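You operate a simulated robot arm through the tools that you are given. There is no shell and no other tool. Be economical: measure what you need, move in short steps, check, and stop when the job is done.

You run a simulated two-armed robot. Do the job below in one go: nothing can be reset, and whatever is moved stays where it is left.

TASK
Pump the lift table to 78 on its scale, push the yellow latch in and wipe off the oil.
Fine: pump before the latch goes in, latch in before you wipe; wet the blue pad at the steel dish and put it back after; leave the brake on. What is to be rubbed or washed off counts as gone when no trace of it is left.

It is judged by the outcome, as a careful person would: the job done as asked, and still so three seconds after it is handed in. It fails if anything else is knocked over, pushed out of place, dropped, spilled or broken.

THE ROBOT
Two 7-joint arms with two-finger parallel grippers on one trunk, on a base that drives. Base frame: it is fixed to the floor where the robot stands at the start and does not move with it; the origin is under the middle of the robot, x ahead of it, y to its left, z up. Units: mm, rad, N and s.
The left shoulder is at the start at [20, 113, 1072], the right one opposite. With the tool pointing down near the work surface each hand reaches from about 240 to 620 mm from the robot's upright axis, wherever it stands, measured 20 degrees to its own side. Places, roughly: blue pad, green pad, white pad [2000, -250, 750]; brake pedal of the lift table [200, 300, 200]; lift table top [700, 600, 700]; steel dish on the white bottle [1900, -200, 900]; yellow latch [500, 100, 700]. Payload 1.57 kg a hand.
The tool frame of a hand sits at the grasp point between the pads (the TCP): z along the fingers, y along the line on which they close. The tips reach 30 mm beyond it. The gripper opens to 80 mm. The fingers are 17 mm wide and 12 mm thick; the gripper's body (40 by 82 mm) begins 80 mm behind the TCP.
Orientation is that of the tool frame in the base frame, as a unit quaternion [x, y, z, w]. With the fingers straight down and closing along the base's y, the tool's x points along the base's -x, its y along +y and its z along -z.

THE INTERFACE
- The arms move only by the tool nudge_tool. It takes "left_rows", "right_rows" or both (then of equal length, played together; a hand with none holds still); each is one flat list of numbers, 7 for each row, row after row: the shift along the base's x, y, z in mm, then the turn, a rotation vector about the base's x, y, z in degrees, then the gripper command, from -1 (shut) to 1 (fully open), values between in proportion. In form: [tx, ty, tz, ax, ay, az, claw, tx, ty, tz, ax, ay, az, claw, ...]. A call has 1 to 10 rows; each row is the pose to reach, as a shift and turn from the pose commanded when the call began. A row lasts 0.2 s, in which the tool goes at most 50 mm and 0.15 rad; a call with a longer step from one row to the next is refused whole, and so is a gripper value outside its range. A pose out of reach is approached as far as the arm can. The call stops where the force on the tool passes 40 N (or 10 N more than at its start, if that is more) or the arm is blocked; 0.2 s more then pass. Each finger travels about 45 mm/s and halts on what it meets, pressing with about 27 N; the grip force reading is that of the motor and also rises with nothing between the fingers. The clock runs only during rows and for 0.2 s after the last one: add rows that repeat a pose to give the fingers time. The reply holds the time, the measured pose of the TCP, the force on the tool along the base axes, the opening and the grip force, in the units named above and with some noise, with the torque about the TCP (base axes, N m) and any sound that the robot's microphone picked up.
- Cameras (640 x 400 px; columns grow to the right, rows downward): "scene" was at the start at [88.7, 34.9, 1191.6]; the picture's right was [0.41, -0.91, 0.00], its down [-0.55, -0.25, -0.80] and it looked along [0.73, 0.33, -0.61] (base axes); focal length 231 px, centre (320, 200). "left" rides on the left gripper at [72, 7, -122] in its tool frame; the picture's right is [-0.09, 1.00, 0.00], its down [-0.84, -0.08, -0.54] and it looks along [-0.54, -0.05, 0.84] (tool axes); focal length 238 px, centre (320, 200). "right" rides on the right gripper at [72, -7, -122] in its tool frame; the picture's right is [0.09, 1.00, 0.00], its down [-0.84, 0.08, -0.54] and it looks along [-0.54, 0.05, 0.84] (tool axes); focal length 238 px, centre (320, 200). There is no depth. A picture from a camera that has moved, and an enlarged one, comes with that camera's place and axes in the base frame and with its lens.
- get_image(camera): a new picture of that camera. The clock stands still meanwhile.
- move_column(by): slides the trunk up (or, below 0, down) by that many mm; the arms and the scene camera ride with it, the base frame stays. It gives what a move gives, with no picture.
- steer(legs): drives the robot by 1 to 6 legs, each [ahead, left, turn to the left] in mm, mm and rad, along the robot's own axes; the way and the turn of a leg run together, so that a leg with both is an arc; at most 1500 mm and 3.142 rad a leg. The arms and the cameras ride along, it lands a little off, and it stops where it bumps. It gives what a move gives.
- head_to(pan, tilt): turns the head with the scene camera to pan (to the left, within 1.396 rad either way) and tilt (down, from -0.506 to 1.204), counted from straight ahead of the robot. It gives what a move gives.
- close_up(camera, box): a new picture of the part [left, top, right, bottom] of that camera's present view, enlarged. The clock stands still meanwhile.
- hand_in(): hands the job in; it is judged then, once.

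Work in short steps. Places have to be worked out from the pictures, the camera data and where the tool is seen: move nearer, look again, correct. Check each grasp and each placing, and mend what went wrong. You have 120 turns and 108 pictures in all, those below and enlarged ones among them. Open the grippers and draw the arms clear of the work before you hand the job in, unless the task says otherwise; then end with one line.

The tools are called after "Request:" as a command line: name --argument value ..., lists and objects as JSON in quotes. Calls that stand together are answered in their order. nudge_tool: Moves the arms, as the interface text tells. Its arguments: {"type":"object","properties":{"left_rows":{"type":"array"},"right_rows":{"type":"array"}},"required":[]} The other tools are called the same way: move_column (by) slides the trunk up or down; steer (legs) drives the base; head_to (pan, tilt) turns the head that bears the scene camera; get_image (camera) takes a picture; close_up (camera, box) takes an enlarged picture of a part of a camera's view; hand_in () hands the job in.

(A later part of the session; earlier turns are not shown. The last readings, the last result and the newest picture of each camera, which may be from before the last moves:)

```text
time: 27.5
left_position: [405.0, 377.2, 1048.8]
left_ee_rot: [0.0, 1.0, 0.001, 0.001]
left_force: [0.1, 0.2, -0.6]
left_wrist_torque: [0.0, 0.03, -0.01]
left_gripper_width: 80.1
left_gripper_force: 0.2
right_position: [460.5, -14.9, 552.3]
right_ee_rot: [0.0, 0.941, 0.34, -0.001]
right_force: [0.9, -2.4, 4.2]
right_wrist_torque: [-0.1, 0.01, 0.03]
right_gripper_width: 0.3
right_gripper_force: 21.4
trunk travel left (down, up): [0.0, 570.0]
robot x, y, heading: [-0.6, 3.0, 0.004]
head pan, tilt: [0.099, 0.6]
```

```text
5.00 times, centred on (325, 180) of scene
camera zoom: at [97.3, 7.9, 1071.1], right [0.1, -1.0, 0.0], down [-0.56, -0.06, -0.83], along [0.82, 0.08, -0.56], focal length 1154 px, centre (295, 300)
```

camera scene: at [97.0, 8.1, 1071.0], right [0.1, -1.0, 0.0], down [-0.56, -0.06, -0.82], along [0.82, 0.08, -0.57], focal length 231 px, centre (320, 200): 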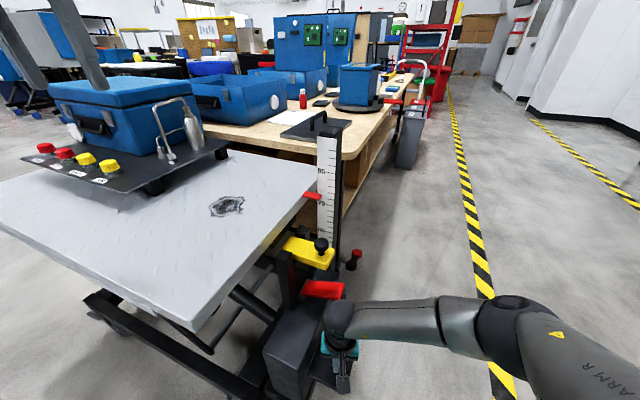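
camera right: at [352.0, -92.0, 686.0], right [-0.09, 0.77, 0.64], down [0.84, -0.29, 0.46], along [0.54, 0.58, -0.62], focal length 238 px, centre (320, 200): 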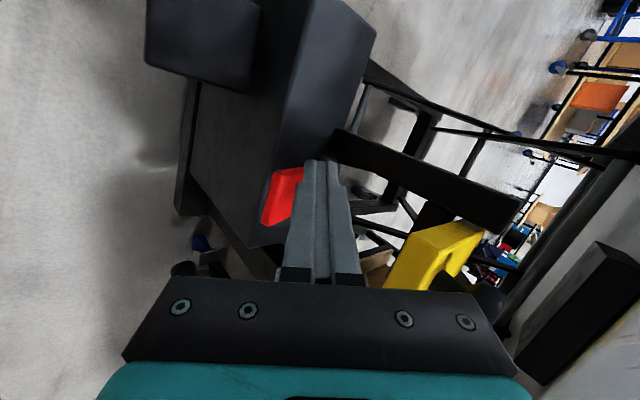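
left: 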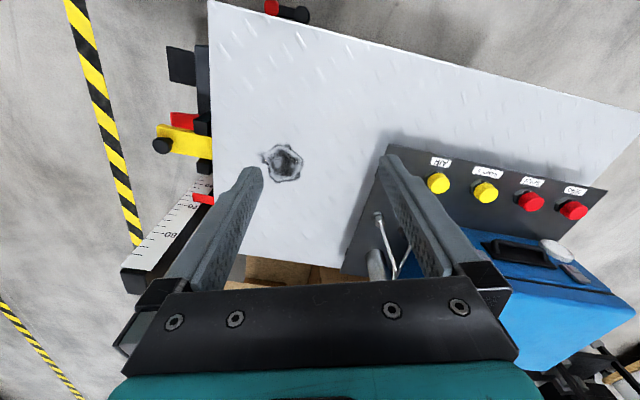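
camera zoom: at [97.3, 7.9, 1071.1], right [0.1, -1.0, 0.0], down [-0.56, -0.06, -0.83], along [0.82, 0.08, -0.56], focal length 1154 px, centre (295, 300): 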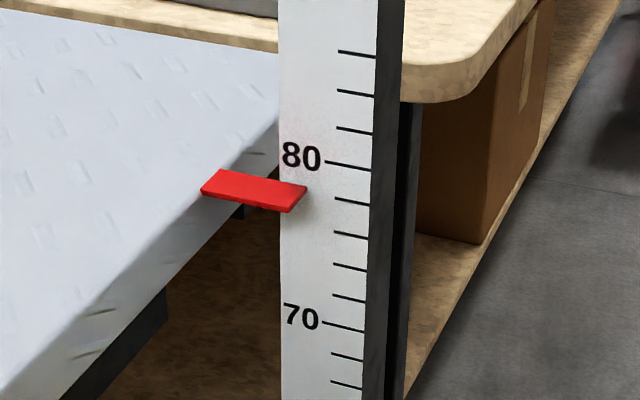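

It is sinking slowly (about 78.5 now). I hold 0.2 s more and then release.

Request:
nudge_tool --right_rows '[0, 0, 0, 0, 0, 0, -1, 0, 0, 15, 0, 0, 0, -1, 0, -10, 30, 0, 0, 0, -1]'

Request:
close_up --camera "scene" --box '[300, 140, 350, 220]'

```text
time: 28.3
left_position: [405.0, 377.0, 1048.6]
left_ee_rot: [0.0, 1.0, 0.0, 0.0]
left_force: [0.9, 0.1, -0.2]
left_wrist_torque: [0.01, -0.02, -0.02]
left_gripper_width: 80.1
left_gripper_force: 0.0
right_position: [459.6, -24.2, 582.3]
right_ee_rot: [0.0, 0.941, 0.338, -0.003]
right_force: [0.2, -0.6, 0.1]
right_wrist_torque: [-0.02, 0.01, 0.0]
right_gripper_width: 0.1
right_gripper_force: 20.9
trunk travel left (down, up): [0.0, 570.0]
robot x, y, heading: [0.0, -0.9, 0.002]
head pan, tilt: [0.099, 0.6]
```

```text
5.00 times, centred on (325, 180) of scene
camera zoom: at [97.5, 8.1, 1071.0], right [0.1, -1.0, 0.0], down [-0.56, -0.06, -0.83], along [0.82, 0.08, -0.56], focal length 1154 px, centre (295, 300)
```

zoom: 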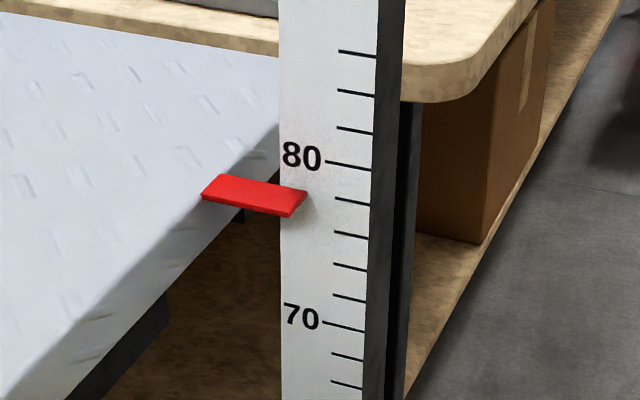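

Pointer now ≈78.2; good. Next the latch: I back off, rise to latch height with 60° tilt and look.

Request:
nudge_tool --right_rows '[0, -40, 10, 0, 0, 0, -1, -10, -55, 50, 7, 0, 0, -1, -20, -55, 90, 14, 0, 0, -1, -30, -55, 120, 20, 0, 0, -1]'

Request:
get_image --camera "right"

Request:
close_up --camera "scene" --box '[260, 200, 380, 320]'

```text
time: 29.3
left_position: [405.1, 377.8, 1048.6]
left_ee_rot: [0.0, 1.0, 0.0, -0.001]
left_force: [-1.0, -0.2, -0.2]
left_wrist_torque: [0.0, 0.03, -0.04]
left_gripper_width: 80.1
left_gripper_force: 0.0
right_position: [429.3, -81.6, 703.5]
right_ee_rot: [-0.001, 0.867, 0.498, -0.002]
right_force: [0.5, 0.2, 0.1]
right_wrist_torque: [0.0, 0.0, -0.01]
right_gripper_width: 0.1
right_gripper_force: 21.1
trunk travel left (down, up): [0.0, 570.0]
robot x, y, heading: [1.3, 0.2, -0.001]
head pan, tilt: [0.099, 0.6]
```

```text
71 pictures are left
camera right: at [358.8, -187.7, 762.4], right [-0.09, 0.5, 0.86], down [0.84, -0.43, 0.34], along [0.54, 0.75, -0.38], focal length 238 px, centre (320, 200)
```

right: 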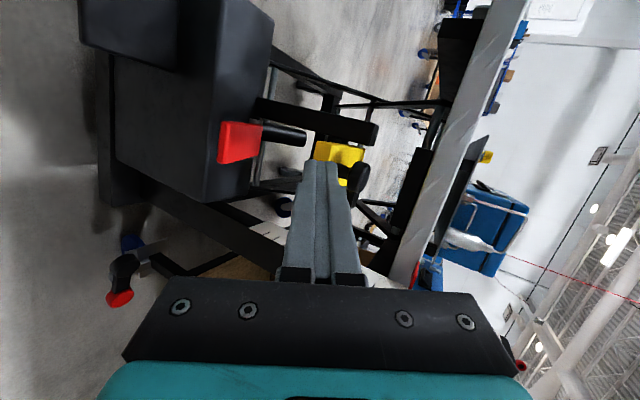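

```text
3.33 times, centred on (320, 260) of scene
camera zoom: at [97.5, 8.1, 1071.0], right [0.1, -1.0, 0.0], down [-0.56, -0.06, -0.83], along [0.82, 0.08, -0.56], focal length 770 px, centre (320, 0)
```

zoom: 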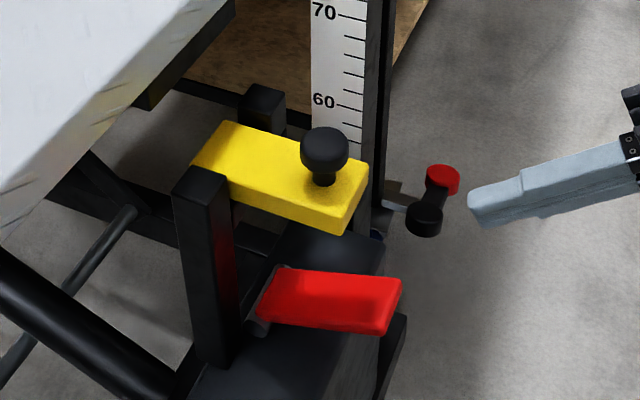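

Bar's outer end is centred about [468, 19, 648]. I position the fingertips just before it, then check.

Request:
nudge_tool --right_rows '[15, 10, -20, 0, 0, 0, -1, 30, 25, -40, 0, 0, 0, -1, 30, 40, -40, 0, 0, 0, -1]'

Request:
close_up --camera "scene" --box '[260, 200, 380, 320]'

Request:
get_image --camera "right"

```text
time: 30.1
left_position: [404.5, 377.9, 1048.2]
left_ee_rot: [0.0, 1.0, -0.001, 0.0]
left_force: [0.0, 0.1, 0.0]
left_wrist_torque: [-0.01, -0.02, -0.03]
left_gripper_width: 80.2
left_gripper_force: 0.1
right_position: [460.1, -40.8, 662.2]
right_ee_rot: [0.0, 0.868, 0.497, -0.002]
right_force: [-0.8, -0.7, -0.4]
right_wrist_torque: [-0.01, -0.03, 0.04]
right_gripper_width: 0.0
right_gripper_force: 21.4
trunk travel left (down, up): [0.0, 570.0]
robot x, y, heading: [1.0, 2.0, -0.002]
head pan, tilt: [0.099, 0.6]
```

```text
3.33 times, centred on (320, 260) of scene
camera zoom: at [97.6, 8.1, 1071.0], right [0.1, -1.0, 0.0], down [-0.56, -0.06, -0.83], along [0.82, 0.08, -0.56], focal length 770 px, centre (320, 0)
```

zoom: 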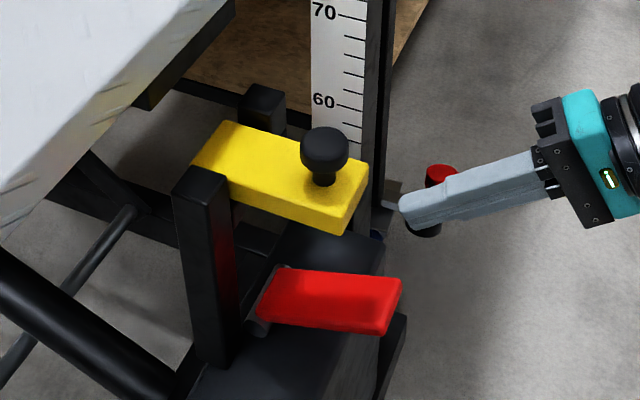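

```text
68 pictures are left
camera right: at [388.4, -147.0, 719.7], right [-0.09, 0.5, 0.86], down [0.84, -0.43, 0.34], along [0.54, 0.75, -0.38], focal length 238 px, centre (320, 200)
```

right: 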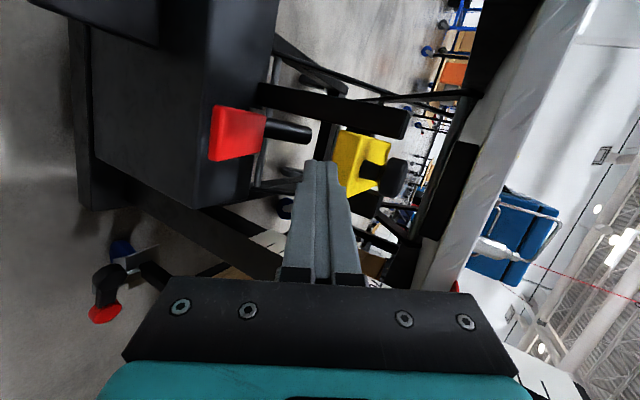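

Aligned. I push along the bar's axis (0.31, 0.95) in 8 mm steps.

Request:
nudge_tool --right_rows '[5, 15, 0, 0, 0, 0, -1, 9, 28, 0, 0, 0, 0, -1, 12, 36, 0, 0, 0, 0, -1, 14, 43, 0, 0, 0, 0, -1, 17, 51, 0, 0, 0, 0, -1, 19, 58, 0, 0, 0, 0, -1, 22, 66, 0, 0, 0, 0, -1]'

Request:
close_up --camera "scene" --box '[260, 140, 380, 320]'

```text
time: 31.7
left_position: [406.7, 377.9, 1048.0]
left_ee_rot: [0.0, 1.0, 0.001, -0.001]
left_force: [-0.1, -0.6, -0.4]
left_wrist_torque: [-0.01, 0.0, -0.01]
left_gripper_width: 79.9
left_gripper_force: 0.0
right_position: [480.4, 26.0, 662.2]
right_ee_rot: [0.0, 0.868, 0.496, -0.002]
right_force: [-0.5, 0.6, 0.2]
right_wrist_torque: [-0.02, 0.03, 0.04]
right_gripper_width: 0.1
right_gripper_force: 21.2
trunk travel left (down, up): [0.0, 570.0]
robot x, y, heading: [-2.9, -1.8, 0.001]
head pan, tilt: [0.099, 0.6]
```

```text
2.22 times, centred on (320, 230) of scene
camera zoom: at [97.4, 8.0, 1071.0], right [0.1, -1.0, 0.0], down [-0.56, -0.06, -0.83], along [0.82, 0.08, -0.56], focal length 513 px, centre (320, 133)
```

zoom: 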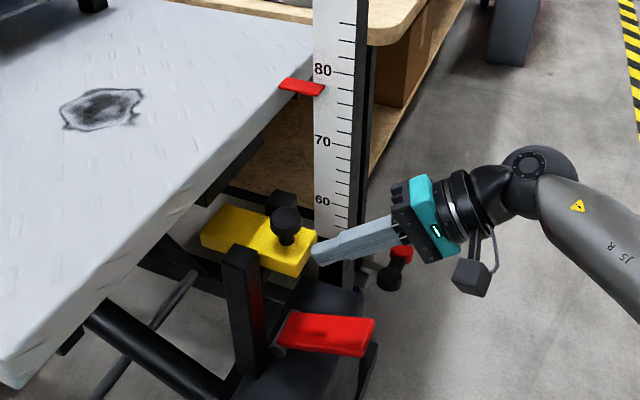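

The latch slides in easily. I keep pushing along the same line.

Request:
nudge_tool --right_rows '[2, 6, 0, 0, 0, 0, -1, 4, 12, 0, 0, 0, 0, -1, 6, 18, 0, 0, 0, 0, -1, 8, 24, 0, 0, 0, 0, -1, 10, 30, 0, 0, 0, 0, -1]'

Request:
close_up --camera "scene" --box '[260, 140, 380, 320]'

```text
time: 32.7
left_position: [404.7, 375.7, 1049.0]
left_ee_rot: [0.001, 1.0, 0.0, 0.0]
left_force: [0.1, -0.1, 0.2]
left_wrist_torque: [0.02, -0.03, 0.0]
left_gripper_width: 80.2
left_gripper_force: 0.0
right_position: [486.5, 43.8, 662.7]
right_ee_rot: [0.0, 0.869, 0.495, -0.005]
right_force: [-10.1, -11.9, 7.9]
right_wrist_torque: [0.19, 0.01, 0.26]
right_gripper_width: 0.1
right_gripper_force: 21.7
trunk travel left (down, up): [0.0, 570.0]
robot x, y, heading: [-0.3, -0.1, 0.002]
head pan, tilt: [0.099, 0.6]
stopped in row 5 (right hand): the force on the tool passed its limit at 48 N (the readings are from after the stop); the commanded pose is now the measured one
```

```text
2.22 times, centred on (320, 230) of scene
camera zoom: at [95.9, 6.4, 1071.2], right [0.1, -1.0, 0.0], down [-0.56, -0.05, -0.83], along [0.82, 0.08, -0.56], focal length 513 px, centre (320, 133)
```

zoom: 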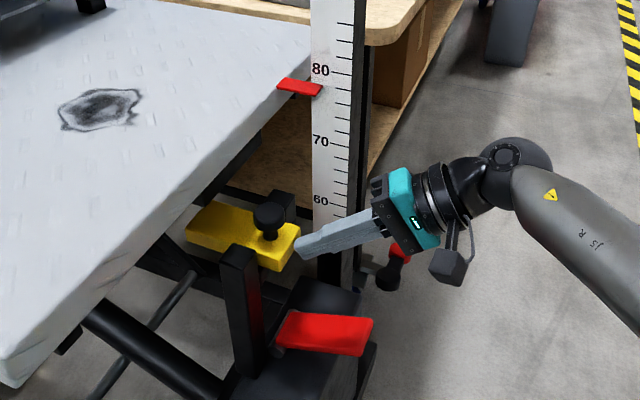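

It stopped firmly at 48 N. I back off and look whether the latch is fully in.

Request:
nudge_tool --right_rows '[-4, -30, 0, 0, 0, 0, -1, -20, -75, 20, 0, 0, 0, -1, -30, -100, 60, 0, 0, 0, -1]'

Request:
close_up --camera "scene" --box '[240, 180, 360, 320]'

Request:
get_image --camera "right"

```text
refused: row 2 steps farther than a row can; nothing moved
```

```text
2.86 times, centred on (300, 250) of scene
camera zoom: at [95.9, 6.4, 1071.2], right [0.1, -1.0, 0.0], down [-0.56, -0.05, -0.83], along [0.82, 0.08, -0.56], focal length 660 px, centre (377, 57)
```

zoom: 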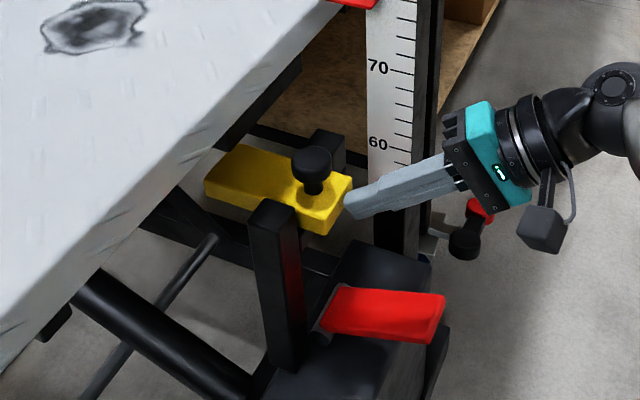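

```text
64 pictures are left
camera right: at [416.5, -63.1, 720.7], right [-0.09, 0.51, 0.86], down [0.84, -0.42, 0.34], along [0.53, 0.75, -0.39], focal length 238 px, centre (320, 200)
```

right: 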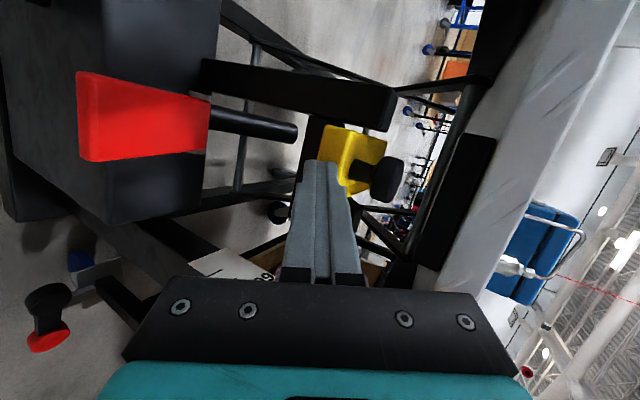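

Back off in smaller steps, with a close look at the latch first.

Request:
nudge_tool --right_rows '[-4, -30, 0, 0, 0, 0, -1, -15, -70, 10, 0, 0, 0, -1, -30, -100, 40, 0, 0, 0, -1]'

Request:
get_image --camera "right"

Request:
close_up --camera "scene" --box '[240, 140, 360, 320]'

```text
time: 33.5
left_position: [405.5, 376.4, 1048.9]
left_ee_rot: [0.001, 1.0, 0.0, 0.0]
left_force: [0.0, 0.0, 0.8]
left_wrist_torque: [0.01, 0.0, 0.01]
left_gripper_width: 79.9
left_gripper_force: 0.1
right_position: [456.1, -53.7, 701.5]
right_ee_rot: [0.002, 0.869, 0.495, -0.004]
right_force: [0.3, -0.2, -0.1]
right_wrist_torque: [-0.01, 0.01, 0.01]
right_gripper_width: 0.3
right_gripper_force: 21.4
trunk travel left (down, up): [0.0, 570.0]
robot x, y, heading: [0.6, -1.6, 0.001]
head pan, tilt: [0.099, 0.6]
```

```text
63 pictures are left
camera right: at [385.1, -160.2, 759.6], right [-0.09, 0.51, 0.86], down [0.84, -0.42, 0.34], along [0.53, 0.75, -0.39], focal length 238 px, centre (320, 200)
```

right: 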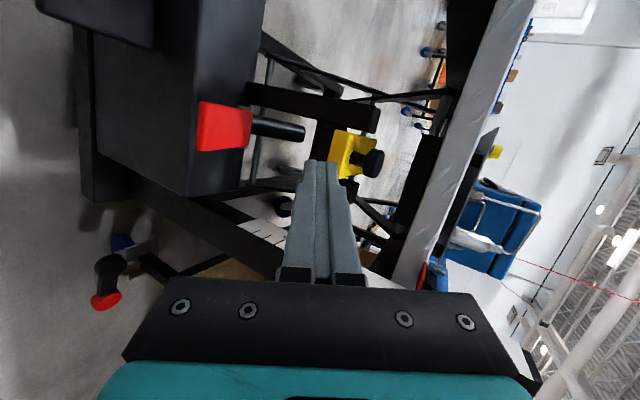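

```text
2.22 times, centred on (300, 230) of scene
camera zoom: at [97.2, 7.4, 1071.0], right [0.1, -1.0, 0.0], down [-0.56, -0.05, -0.83], along [0.82, 0.08, -0.56], focal length 513 px, centre (364, 133)
```

zoom: 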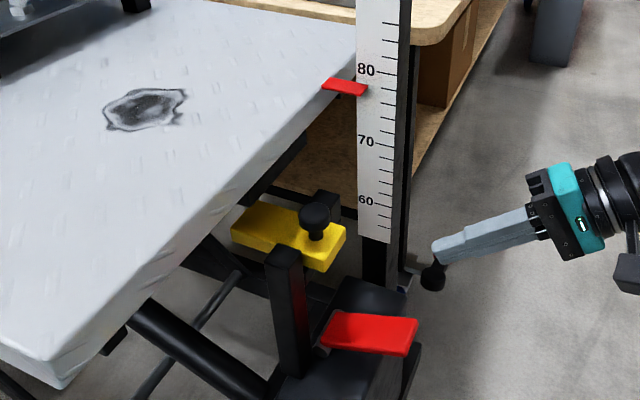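

The latch stays in and the height is unchanged. Now I straighten the right hand, tuck it back, raise the trunk and look toward the pads.

Request:
nudge_tool --right_rows '[-20, -30, 30, -8, 0, 0, -1, -50, -50, 60, -16, 0, 0, -1, -80, -70, 90, -24, 0, 0, -1, -110, -90, 120, -32, 0, 0, -1, -130, -100, 150, -40, 0, 0, -1, -130, -110, 190, -48, 0, 0, -1, -130, -120, 230, -55, 0, 0, -1, -130, -120, 270, -60, 0, 0, -1]'

Request:
move_column --by 125

Request:
head_to --pan -0.1 --tilt 0.35

Request:
get_image --camera "scene"

Request:
close_up --camera "scene" --box '[230, 100, 430, 225]'

```text
time: 35.3
left_position: [405.7, 376.4, 1049.1]
left_ee_rot: [0.001, 1.0, 0.001, 0.0]
left_force: [0.1, -0.8, -0.3]
left_wrist_torque: [-0.03, 0.0, 0.01]
left_gripper_width: 80.1
left_gripper_force: 0.0
right_position: [330.1, -174.1, 970.4]
right_ee_rot: [0.003, 1.0, -0.007, -0.004]
right_force: [-0.4, -0.1, -0.6]
right_wrist_torque: [0.0, 0.01, 0.02]
right_gripper_width: 0.1
right_gripper_force: 21.2
trunk travel left (down, up): [0.0, 570.0]
robot x, y, heading: [1.1, -2.4, 0.001]
head pan, tilt: [0.099, 0.6]
```

```text
time: 36.9
left_position: [404.9, 377.1, 1172.0]
left_ee_rot: [0.0, 1.0, 0.0, 0.0]
left_force: [-0.2, 0.2, 0.3]
left_wrist_torque: [0.02, 0.0, 0.0]
left_gripper_width: 80.0
left_gripper_force: 0.0
right_position: [331.3, -173.4, 1095.4]
right_ee_rot: [0.002, 1.0, -0.007, -0.003]
right_force: [0.8, -0.1, 0.7]
right_wrist_torque: [-0.01, -0.01, 0.03]
right_gripper_width: 0.3
right_gripper_force: 21.5
trunk travel left (down, up): [-125.0, 445.0]
robot x, y, heading: [-0.9, 1.4, -0.002]
head pan, tilt: [0.099, 0.6]
```

```text
time: 37.6
left_position: [407.2, 374.8, 1173.4]
left_ee_rot: [0.001, 1.0, 0.0, 0.0]
left_force: [0.2, 0.3, 0.0]
left_wrist_torque: [0.01, 0.0, -0.01]
left_gripper_width: 79.9
left_gripper_force: 0.1
right_position: [330.9, -174.3, 1095.7]
right_ee_rot: [0.003, 1.0, -0.007, -0.004]
right_force: [-0.1, 0.6, 0.3]
right_wrist_torque: [0.0, -0.01, -0.01]
right_gripper_width: 0.0
right_gripper_force: 20.9
trunk travel left (down, up): [-125.0, 445.0]
robot x, y, heading: [-2.0, 3.0, -0.006]
head pan, tilt: [-0.099, 0.351]
```

```text
61 pictures are left
camera scene: at [101.9, -10.6, 1218.7], right [-0.1, -0.99, 0.0], down [-0.34, 0.03, -0.94], along [0.93, -0.09, -0.34], focal length 231 px, centre (320, 200)
```

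scene: 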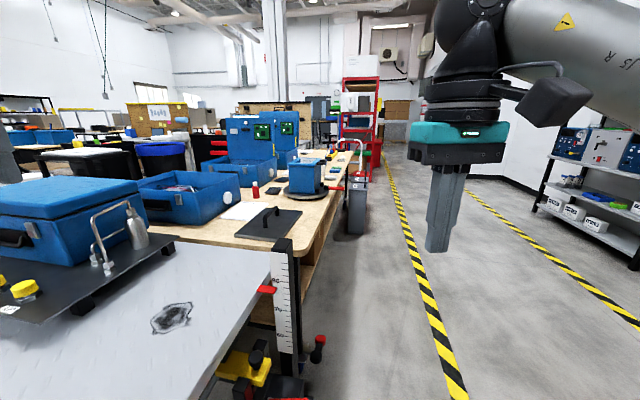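

```text
3.20 times, centred on (330, 162) of scene
camera zoom: at [101.9, -10.6, 1218.7], right [-0.1, -0.99, 0.0], down [-0.34, 0.03, -0.94], along [0.93, -0.09, -0.34], focal length 739 px, centre (288, 320)
```

zoom: 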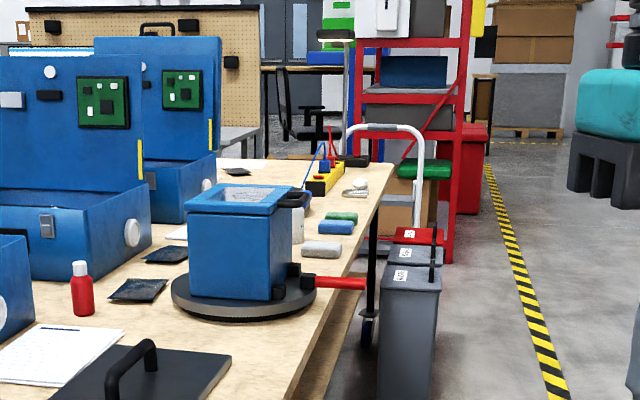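

Bench edge runs about from [865, −10] along heading −0.3 rad; pads near [2050, −320], bins near [2350, −620]. I drive right then forward to [1300, −700] and look.

Request:
steer --legs '[[0, -700, 0], [1300, 0, 0]]'

Request:
head_to --pan 0.35 --tilt 0.55

Request:
get_image --camera "scene"

```text
time: 47.4
left_position: [1659.4, -294.7, 1173.4]
left_ee_rot: [-0.006, 1.0, 0.0, 0.0]
left_force: [-0.7, 0.0, -0.3]
left_wrist_torque: [0.0, 0.01, -0.03]
left_gripper_width: 80.2
left_gripper_force: 0.1
right_position: [1592.0, -845.4, 1094.9]
right_ee_rot: [-0.004, 1.0, -0.007, -0.004]
right_force: [-0.3, 1.2, 0.0]
right_wrist_torque: [0.02, -0.02, -0.01]
right_gripper_width: 0.0
right_gripper_force: 21.3
trunk travel left (down, up): [-125.0, 445.0]
robot x, y, heading: [1258.7, -678.0, 0.009]
head pan, tilt: [-0.099, 0.351]
```

```text
time: 48.3
left_position: [1660.1, -295.1, 1173.7]
left_ee_rot: [-0.006, 1.0, 0.0, 0.0]
left_force: [-0.1, -0.3, 0.0]
left_wrist_torque: [0.01, -0.04, -0.01]
left_gripper_width: 80.0
left_gripper_force: 0.1
right_position: [1591.7, -844.8, 1095.1]
right_ee_rot: [-0.005, 1.0, -0.006, -0.003]
right_force: [-0.8, 1.5, 0.5]
right_wrist_torque: [-0.01, 0.01, 0.01]
right_gripper_width: 0.0
right_gripper_force: 21.4
trunk travel left (down, up): [-125.0, 445.0]
robot x, y, heading: [1260.3, -675.4, 0.015]
head pan, tilt: [0.351, 0.55]
```

```text
59 pictures are left
camera scene: at [1352.4, -645.7, 1200.6], right [0.35, -0.94, 0.0], down [-0.49, -0.18, -0.85], along [0.8, 0.3, -0.52], focal length 231 px, centre (320, 200)
```

scene: 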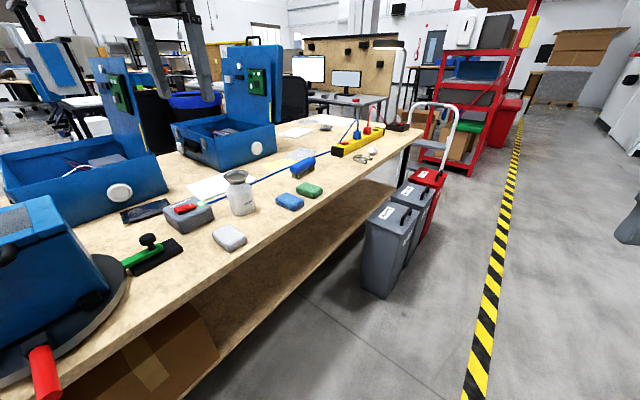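

Blue pad ≈[1999, −280], dish-topped bottle ≈[1884, −160]; bench edge at x≈1700 is y≈−391. I tuck the left arm, drive to [1669, −820] and turn to face the bench.

Request:
nudge_tool --left_rows '[-40, -20, 0, 0, 0, 0, 1, -80, -40, 0, 0, 0, 0, 1, -110, -60, 0, 0, 0, 0, 1]'

Request:
steer --legs '[[407, -151, 0], [0, 0, 1.295]]'

Request:
head_to --pan -0.2 --tilt 0.85

Request:
get_image --camera "scene"

```text
time: 49.1
left_position: [1551.9, -355.2, 1171.1]
left_ee_rot: [-0.006, 1.0, 0.0, 0.0]
left_force: [-0.4, -0.1, -0.1]
left_wrist_torque: [0.05, 0.01, -0.04]
left_gripper_width: 79.8
left_gripper_force: 0.0
right_position: [1591.3, -846.3, 1094.3]
right_ee_rot: [-0.003, 1.0, -0.006, -0.003]
right_force: [-0.7, 0.3, -0.7]
right_wrist_torque: [0.01, 0.04, -0.02]
right_gripper_width: 0.0
right_gripper_force: 21.1
trunk travel left (down, up): [-125.0, 445.0]
robot x, y, heading: [1263.5, -680.5, 0.012]
head pan, tilt: [0.351, 0.55]
```

```text
time: 54.9
left_position: [1451.0, -448.1, 1171.5]
left_ee_rot: [-0.603, 0.797, 0.0, 0.001]
left_force: [-0.6, -0.9, 0.7]
left_wrist_torque: [0.01, 0.01, -0.01]
left_gripper_width: 80.1
left_gripper_force: 0.1
right_position: [1934.1, -551.5, 1094.7]
right_ee_rot: [-0.601, 0.799, -0.008, 0.0]
right_force: [-0.1, -0.2, -0.2]
right_wrist_torque: [-0.01, 0.0, -0.02]
right_gripper_width: 0.3
right_gripper_force: 21.8
trunk travel left (down, up): [-125.0, 445.0]
robot x, y, heading: [1678.8, -822.0, 1.29]
head pan, tilt: [0.351, 0.55]
```

```text
time: 55.9
left_position: [1452.6, -448.3, 1171.3]
left_ee_rot: [-0.603, 0.797, 0.001, -0.001]
left_force: [-0.1, -0.5, 0.9]
left_wrist_torque: [0.02, 0.02, -0.02]
left_gripper_width: 80.2
left_gripper_force: 0.0
right_position: [1934.0, -550.7, 1095.1]
right_ee_rot: [-0.602, 0.798, -0.007, 0.002]
right_force: [-0.6, 0.4, -0.1]
right_wrist_torque: [0.0, 0.02, -0.02]
right_gripper_width: 0.0
right_gripper_force: 21.1
trunk travel left (down, up): [-125.0, 445.0]
robot x, y, heading: [1676.0, -819.4, 1.294]
head pan, tilt: [-0.201, 0.85]
```

```text
58 pictures are left
camera scene: at [1716.1, -743.6, 1175.1], right [0.89, -0.46, 0.0], down [-0.34, -0.67, -0.66], along [0.3, 0.59, -0.75], focal length 231 px, centre (320, 200)
```

scene: 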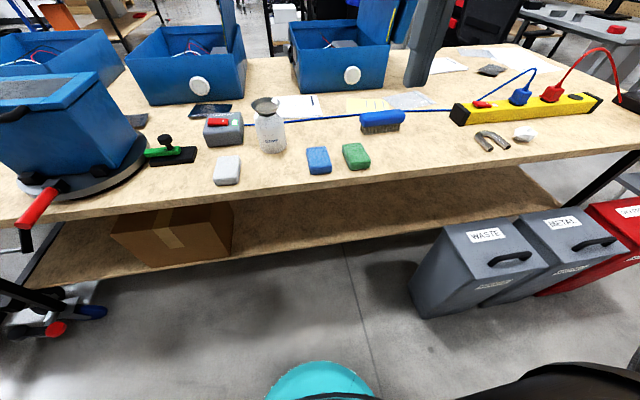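

Triangulating both views: pad ≈[1925, −321, 797], dish ≈[1843, −203, 910], so the bench top is ~780 high. I drive 110 ahead and 80 left, then look with the right-hand camera.

Request:
steer --legs '[[110, 80, 0]]'

Request:
get_image --camera "scene"

Request:
get_image --camera "right"

```text
time: 57.2
left_position: [1407.2, -319.9, 1170.9]
left_ee_rot: [-0.603, 0.798, -0.001, 0.0]
left_force: [0.1, 0.7, -0.8]
left_wrist_torque: [-0.03, 0.0, 0.0]
left_gripper_width: 79.9
left_gripper_force: 0.1
right_position: [1889.4, -422.9, 1093.6]
right_ee_rot: [-0.601, 0.799, -0.007, 0.001]
right_force: [0.4, -1.0, -0.3]
right_wrist_torque: [-0.05, 0.01, 0.02]
right_gripper_width: 0.1
right_gripper_force: 21.3
trunk travel left (down, up): [-125.0, 445.0]
robot x, y, heading: [1631.5, -689.9, 1.291]
head pan, tilt: [-0.201, 0.85]
```

```text
57 pictures are left
camera scene: at [1670.3, -614.5, 1175.1], right [0.89, -0.46, 0.0], down [-0.35, -0.67, -0.66], along [0.3, 0.59, -0.75], focal length 231 px, centre (320, 200)
```

scene: 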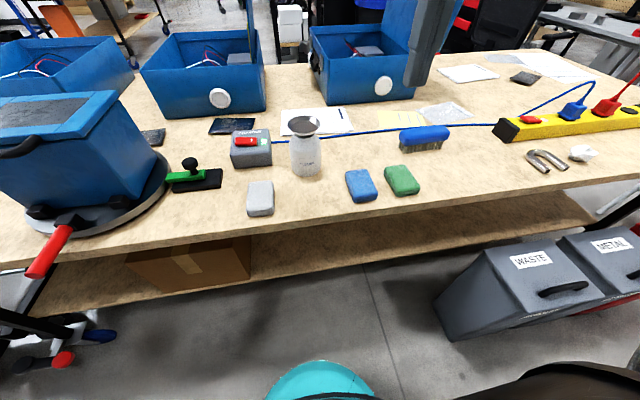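

```text
56 pictures are left
camera right: at [1874.2, -490.2, 1218.6], right [-0.98, 0.19, -0.01], down [0.15, 0.83, 0.54], along [0.11, 0.52, -0.84], focal length 238 px, centre (320, 200)
```

right: 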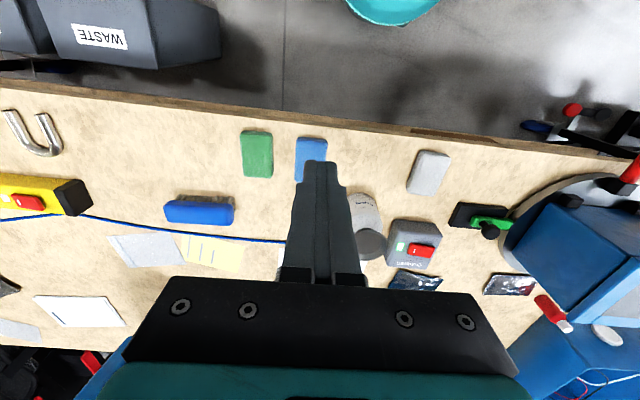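

Estimates put the pad near [1937, −308, ~765]. I open the right hand, move over and down to z≈930 and look again.

Request:
nudge_tool --right_rows '[15, 40, 0, 0, 0, 0, 1, 30, 80, 0, 0, 0, 0, 1, 48, 110, -20, 0, 0, 0, 1, 48, 110, -65, 0, 0, 0, 1, 48, 110, -110, 0, 0, 0, 1, 48, 110, -155, 0, 0, 0, 1]'

Request:
get_image --camera "right"

Request:
get_image --camera "scene"

```text
time: 58.6
left_position: [1407.8, -319.2, 1172.3]
left_ee_rot: [-0.602, 0.798, -0.001, 0.0]
left_force: [0.1, 0.2, -0.2]
left_wrist_torque: [-0.03, 0.02, 0.02]
left_gripper_width: 79.9
left_gripper_force: 0.0
right_position: [1940.2, -311.4, 941.5]
right_ee_rot: [-0.601, 0.8, -0.008, 0.002]
right_force: [0.7, 0.2, -1.0]
right_wrist_torque: [0.01, -0.01, 0.01]
right_gripper_width: 80.1
right_gripper_force: 0.1
trunk travel left (down, up): [-125.0, 445.0]
robot x, y, heading: [1636.2, -693.0, 1.293]
head pan, tilt: [-0.201, 0.85]
```

```text
55 pictures are left
camera right: at [1925.4, -379.4, 1064.8], right [-0.98, 0.19, -0.01], down [0.15, 0.83, 0.54], along [0.11, 0.53, -0.84], focal length 238 px, centre (320, 200)
```

right: 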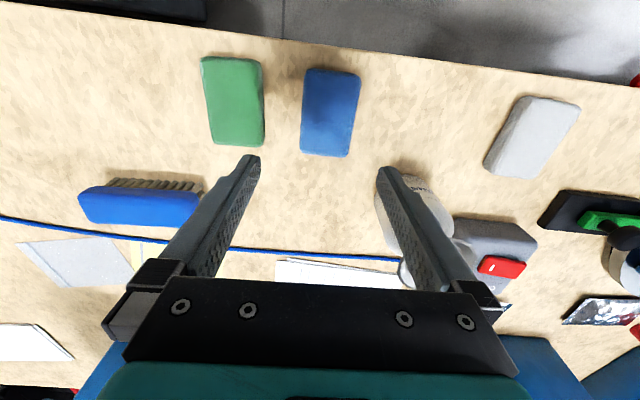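

```text
54 pictures are left
camera scene: at [1670.7, -615.0, 1175.1], right [0.89, -0.46, 0.0], down [-0.35, -0.67, -0.66], along [0.3, 0.59, -0.75], focal length 231 px, centre (320, 200)
```

scene: 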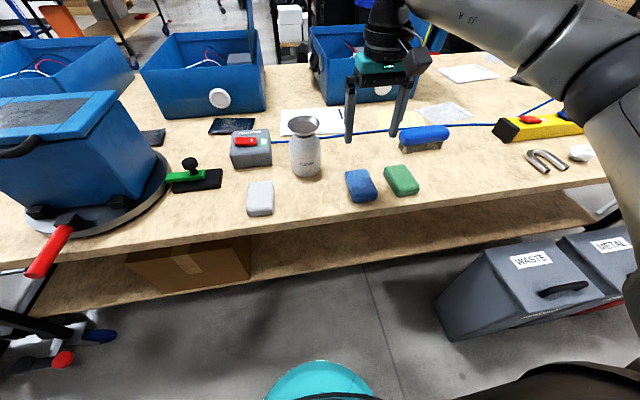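

Consistent pad position from both cameras: [1929, −317, ~795], long axis along the robot's heading, ~58 mm wide. I lower the open hand over it to z≈822.

Request:
nudge_tool --right_rows '[-11, -5, -30, 0, 0, 0, 1, -11, -5, -65, 0, 0, 0, 1, -11, -5, -95, 0, 0, 0, 1, -11, -5, -110, 0, 0, 0, 1, -11, -5, -119, 0, 0, 0, 1]'

Request:
get_image --camera "right"

Request:
close_up --camera "scene" --box '[280, 90, 480, 250]'

```text
time: 59.8
left_position: [1406.2, -318.8, 1173.0]
left_ee_rot: [-0.603, 0.798, 0.0, 0.0]
left_force: [0.2, 0.4, -0.4]
left_wrist_torque: [0.0, -0.02, 0.0]
left_gripper_width: 80.0
left_gripper_force: 0.0
right_position: [1926.4, -319.3, 821.1]
right_ee_rot: [-0.601, 0.799, -0.007, 0.002]
right_force: [-0.8, 0.5, 0.6]
right_wrist_torque: [0.0, 0.01, -0.04]
right_gripper_width: 79.9
right_gripper_force: 0.0
trunk travel left (down, up): [-125.0, 445.0]
robot x, y, heading: [1629.2, -692.9, 1.295]
head pan, tilt: [-0.201, 0.85]
```

```text
53 pictures are left
camera right: at [1911.8, -387.7, 945.0], right [-0.98, 0.19, -0.01], down [0.15, 0.83, 0.54], along [0.11, 0.52, -0.84], focal length 238 px, centre (320, 200)
```

right: 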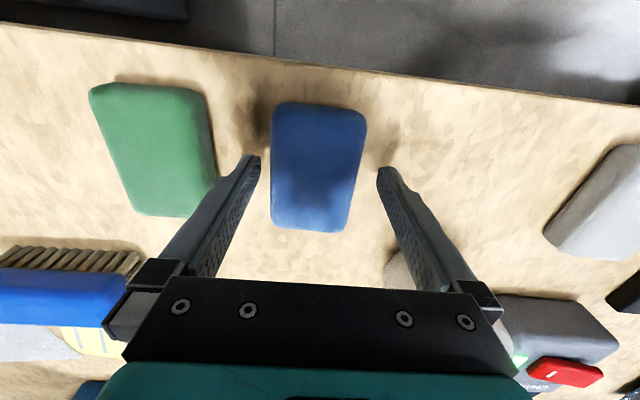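

```text
2.50 times, centred on (380, 170) of scene
camera zoom: at [1670.6, -615.1, 1175.1], right [0.89, -0.46, 0.0], down [-0.35, -0.67, -0.66], along [0.3, 0.59, -0.75], focal length 577 px, centre (170, 275)
```

zoom: 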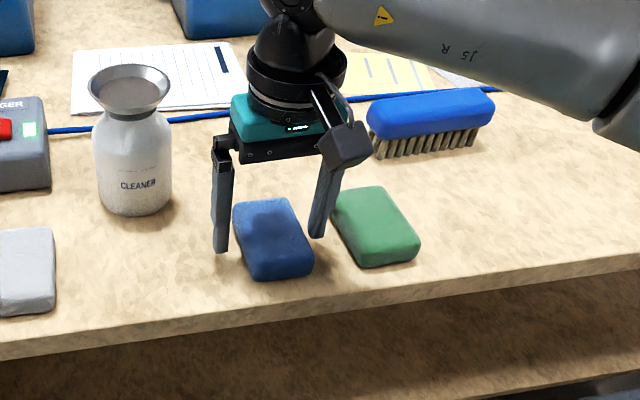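

Fingers straddle the pad well. I lower 5 mm more and close.

Request:
nudge_tool --right_rows '[2, 2, -5, 0, 0, 0, 1, 2, 2, -5, 0, 0, 0, 0.4, 2, 2, -5, 0, 0, 0, 0, 2, 2, -5, 0, 0, 0, -0.4, 2, 2, -5, 0, 0, 0, -1, 2, 2, -5, 0, 0, 0, -1, 2, 2, -5, 0, 0, 0, -1]'

Request:
get_image --camera "right"

```text
time: 61.4
left_position: [1408.2, -319.2, 1173.0]
left_ee_rot: [-0.603, 0.798, 0.0, 0.001]
left_force: [0.8, -0.1, 0.2]
left_wrist_torque: [-0.01, -0.02, 0.02]
left_gripper_width: 80.1
left_gripper_force: 0.0
right_position: [1929.3, -317.7, 816.6]
right_ee_rot: [-0.601, 0.799, -0.007, 0.001]
right_force: [-0.1, 0.0, -0.4]
right_wrist_torque: [0.0, -0.02, 0.03]
right_gripper_width: 57.0
right_gripper_force: 26.7
trunk travel left (down, up): [-125.0, 445.0]
robot x, y, heading: [1635.6, -691.9, 1.298]
head pan, tilt: [-0.201, 0.85]
```

```text
51 pictures are left
camera right: at [1914.4, -385.4, 940.3], right [-0.98, 0.19, -0.01], down [0.15, 0.83, 0.54], along [0.11, 0.52, -0.84], focal length 238 px, centre (320, 200)
```

right: 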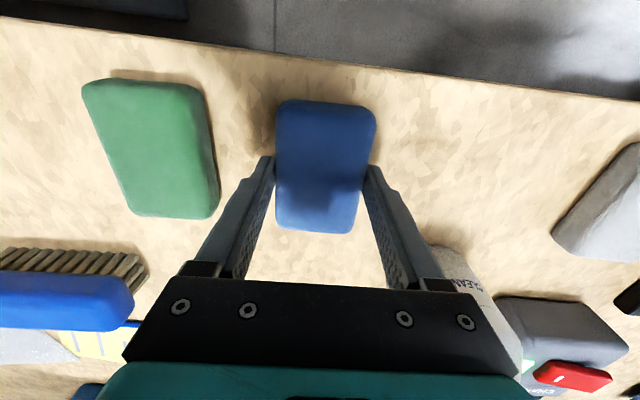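

Gripped at 57 mm. I lift and check the pad comes along.

Request:
nudge_tool --right_rows '[0, 0, 40, 0, 0, 0, -1, 0, 0, 85, 0, 0, 0, -1, 0, 0, 130, 0, 0, 0, -1, 0, 0, 175, 0, 0, 0, -1]'

Request:
get_image --camera "right"

Request:
close_up --camera "scene" --box '[260, 40, 460, 240]'

```text
time: 62.4
left_position: [1408.4, -319.4, 1171.8]
left_ee_rot: [-0.603, 0.798, 0.0, 0.0]
left_force: [-0.2, 1.1, -0.5]
left_wrist_torque: [0.02, 0.0, 0.02]
left_gripper_width: 80.2
left_gripper_force: 0.0
right_position: [1922.2, -317.4, 994.9]
right_ee_rot: [-0.602, 0.799, -0.007, 0.001]
right_force: [0.4, -0.5, -0.4]
right_wrist_torque: [0.01, -0.03, -0.03]
right_gripper_width: 56.9
right_gripper_force: 27.7
trunk travel left (down, up): [-125.0, 445.0]
robot x, y, heading: [1632.8, -693.8, 1.293]
head pan, tilt: [-0.201, 0.85]
```

```text
50 pictures are left
camera right: at [1908.8, -385.1, 1119.2], right [-0.98, 0.19, -0.01], down [0.15, 0.83, 0.54], along [0.11, 0.52, -0.84], focal length 238 px, centre (320, 200)
```

right: 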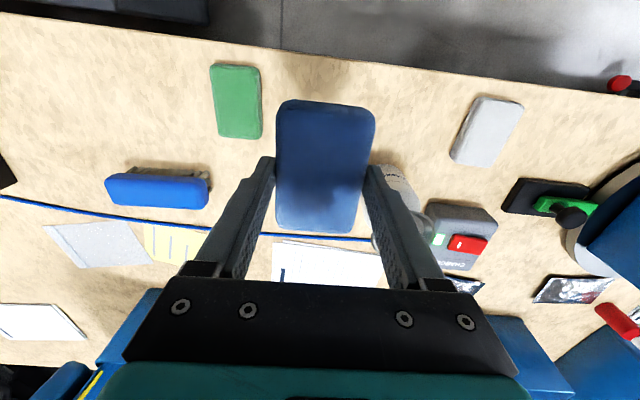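

```text
2.00 times, centred on (360, 140) of scene
camera zoom: at [1670.3, -615.2, 1175.1], right [0.89, -0.46, 0.0], down [-0.35, -0.67, -0.66], along [0.3, 0.59, -0.75], focal length 462 px, centre (240, 320)
```

zoom: 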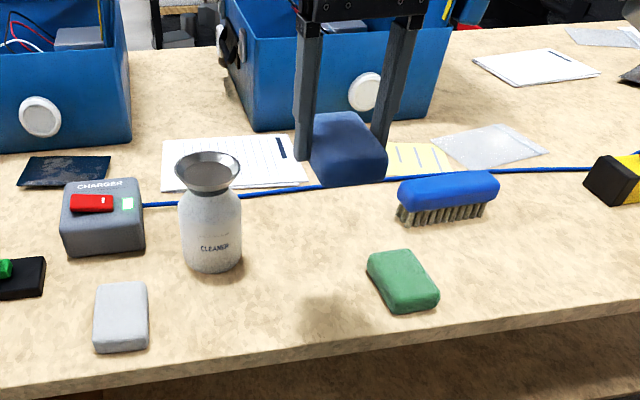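

Pad is held well. I move it above the dish at [1842, −206], still clear above.

Request:
nudge_tool --right_rows '[-25, 35, 5, 0, 0, 0, -1, -50, 70, 5, 0, 0, 0, -1, -80, 111, 5, 0, 0, 0, -1]'

Request:
close_up --camera "scene" --box '[220, 20, 420, 220]'

Request:
get_image --camera "right"

```text
refused: row 3 steps farther than a row can; nothing moved
```

```text
2.00 times, centred on (320, 120) of scene
camera zoom: at [1670.3, -615.2, 1175.1], right [0.89, -0.46, 0.0], down [-0.35, -0.67, -0.66], along [0.3, 0.59, -0.75], focal length 462 px, centre (320, 360)
```

zoom: 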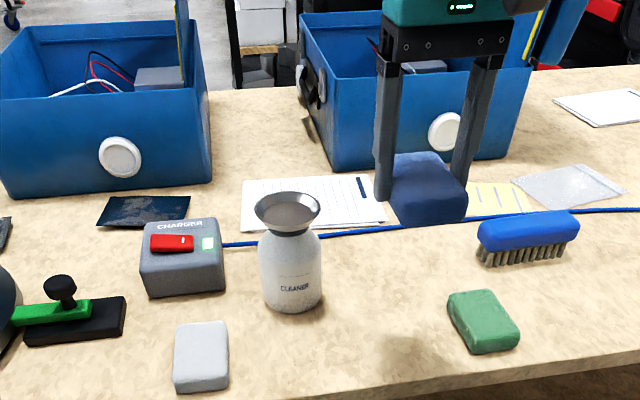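

```text
47 pictures are left
camera right: at [1908.8, -385.1, 1119.2], right [-0.98, 0.19, -0.01], down [0.15, 0.83, 0.54], along [0.11, 0.52, -0.84], focal length 238 px, centre (320, 200)
```

right: 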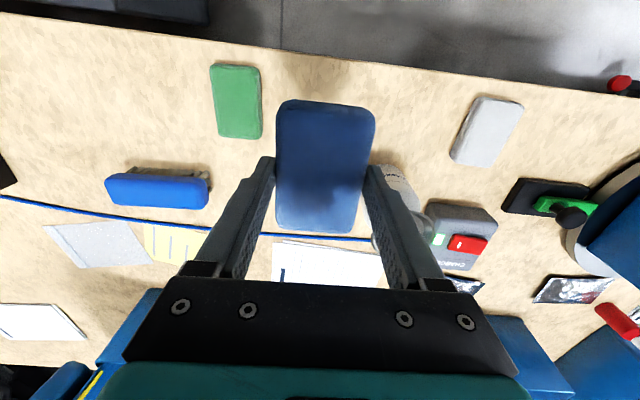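

Step was too long; I redo it in shorter steps.

Request:
nudge_tool --right_rows '[-20, 28, 5, 0, 0, 0, -1, -40, 56, 5, 0, 0, 0, -1, -60, 84, 5, 0, 0, 0, -1, -80, 111, 5, 0, 0, 0, -1]'

Request:
close_up --camera "scene" --box '[220, 20, 420, 220]'

```text
time: 63.4
left_position: [1406.4, -319.7, 1172.6]
left_ee_rot: [-0.602, 0.798, 0.0, 0.0]
left_force: [-1.1, 0.0, -0.1]
left_wrist_torque: [-0.04, -0.03, -0.02]
left_gripper_width: 80.0
left_gripper_force: 0.0
right_position: [1847.0, -203.0, 998.0]
right_ee_rot: [-0.601, 0.799, -0.006, 0.002]
right_force: [0.2, -0.3, -0.8]
right_wrist_torque: [-0.03, 0.02, -0.02]
right_gripper_width: 56.7
right_gripper_force: 27.2
trunk travel left (down, up): [-125.0, 445.0]
robot x, y, heading: [1632.9, -692.0, 1.294]
head pan, tilt: [-0.201, 0.85]
```

```text
2.00 times, centred on (320, 120) of scene
camera zoom: at [1670.0, -614.9, 1175.1], right [0.89, -0.46, 0.0], down [-0.35, -0.67, -0.66], along [0.3, 0.59, -0.75], focal length 462 px, centre (320, 360)
```

zoom: 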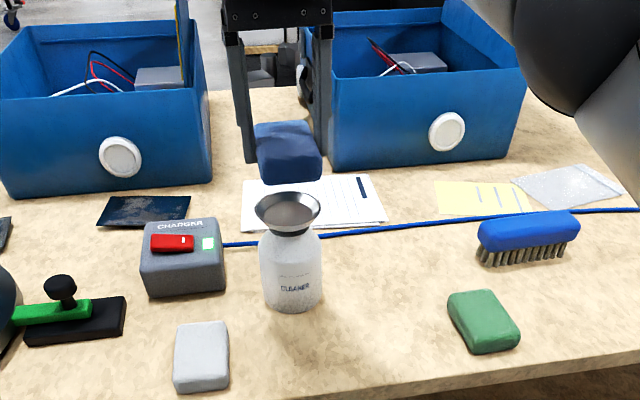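

The pad is over the dish. I descend slowly to contact.

Request:
nudge_tool --right_rows '[-4, -2, -20, 0, 0, 0, -1, -4, -2, -35, 0, 0, 0, -1, -4, -2, -43, 0, 0, 0, -1, -4, -2, -49, 0, 0, 0, -1]'

Request:
close_up --camera "scene" --box '[240, 60, 360, 180]'

```text
time: 64.4
left_position: [1407.7, -318.9, 1172.5]
left_ee_rot: [-0.602, 0.798, 0.0, 0.0]
left_force: [0.4, -0.8, -0.4]
left_wrist_torque: [-0.02, 0.0, -0.03]
left_gripper_width: 80.0
left_gripper_force: 0.0
right_position: [1844.0, -205.9, 947.9]
right_ee_rot: [-0.601, 0.799, -0.007, 0.001]
right_force: [-1.1, 0.3, -0.3]
right_wrist_torque: [0.02, -0.01, -0.02]
right_gripper_width: 56.8
right_gripper_force: 27.5
trunk travel left (down, up): [-125.0, 445.0]
robot x, y, heading: [1634.0, -690.5, 1.291]
head pan, tilt: [-0.201, 0.85]
```

```text
3.33 times, centred on (300, 120) of scene
camera zoom: at [1670.5, -615.1, 1175.1], right [0.89, -0.46, 0.0], down [-0.35, -0.67, -0.66], along [0.3, 0.59, -0.75], focal length 770 px, centre (387, 467)
```

zoom: 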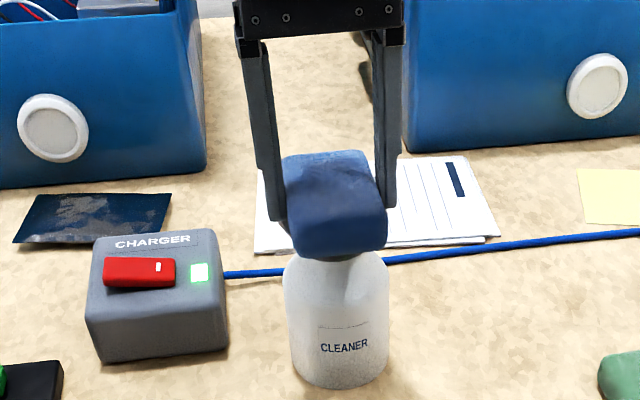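

Nearly on the dish, no force yet. I go on in 4 mm steps.

Request:
nudge_tool --right_rows '[0, 0, -4, 0, 0, 0, -1, 0, 0, -8, 0, 0, 0, -1, 0, 0, -12, 0, 0, 0, -1]'

Request:
close_up --camera "scene" --box '[240, 60, 360, 180]'

```text
time: 65.2
left_position: [1405.9, -320.0, 1171.4]
left_ee_rot: [-0.602, 0.798, -0.001, 0.0]
left_force: [0.9, -0.5, -0.2]
left_wrist_torque: [0.0, -0.02, 0.0]
left_gripper_width: 79.9
left_gripper_force: 0.1
right_position: [1844.9, -206.3, 935.1]
right_ee_rot: [-0.601, 0.799, -0.007, 0.001]
right_force: [-0.4, 0.6, 2.0]
right_wrist_torque: [0.07, 0.05, 0.0]
right_gripper_width: 56.9
right_gripper_force: 27.4
trunk travel left (down, up): [-125.0, 445.0]
robot x, y, heading: [1630.5, -692.3, 1.294]
head pan, tilt: [-0.201, 0.85]
```

```text
3.33 times, centred on (300, 120) of scene
camera zoom: at [1670.5, -615.1, 1175.1], right [0.89, -0.46, 0.0], down [-0.35, -0.67, -0.66], along [0.3, 0.59, -0.75], focal length 770 px, centre (387, 467)
```

zoom: 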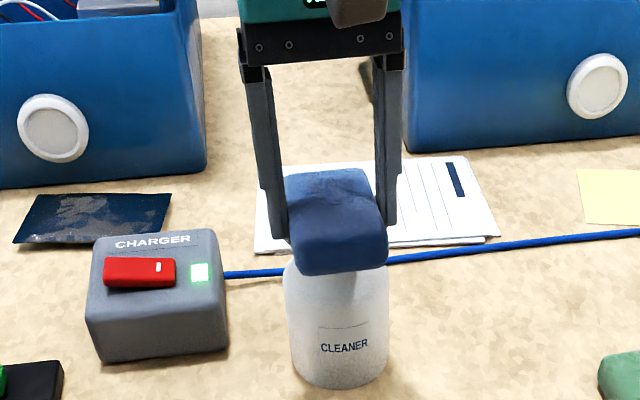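

Light contact (2 N). I press the spring dish further down, then release, as with a pump dispenser.

Request:
nudge_tool --right_rows '[0, 0, -4, 0, 0, 0, -1, 0, 0, -8, 0, 0, 0, -1, 0, 0, -11, 0, 0, 0, -1]'

Request:
close_up --camera "scene" --box '[240, 60, 360, 180]'

```text
time: 66.0
left_position: [1406.8, -320.9, 1173.3]
left_ee_rot: [-0.603, 0.798, 0.001, 0.001]
left_force: [0.6, -0.2, -0.4]
left_wrist_torque: [-0.04, -0.03, 0.01]
left_gripper_width: 79.9
left_gripper_force: 0.1
right_position: [1843.4, -206.7, 932.1]
right_ee_rot: [-0.601, 0.8, -0.001, 0.006]
right_force: [3.6, 4.4, 36.7]
right_wrist_torque: [-0.03, 0.07, -0.02]
right_gripper_width: 56.7
right_gripper_force: 27.2
trunk travel left (down, up): [-125.0, 445.0]
robot x, y, heading: [1634.5, -692.0, 1.294]
head pan, tilt: [-0.201, 0.85]
```

```text
3.33 times, centred on (300, 120) of scene
camera zoom: at [1669.9, -616.9, 1175.6], right [0.89, -0.46, 0.0], down [-0.35, -0.67, -0.66], along [0.3, 0.59, -0.75], focal length 770 px, centre (387, 467)
```

zoom: 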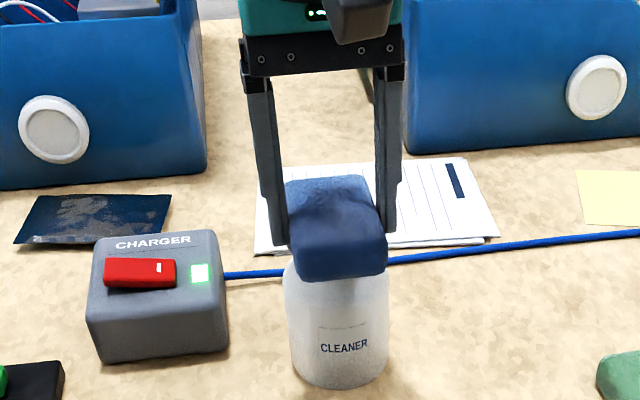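

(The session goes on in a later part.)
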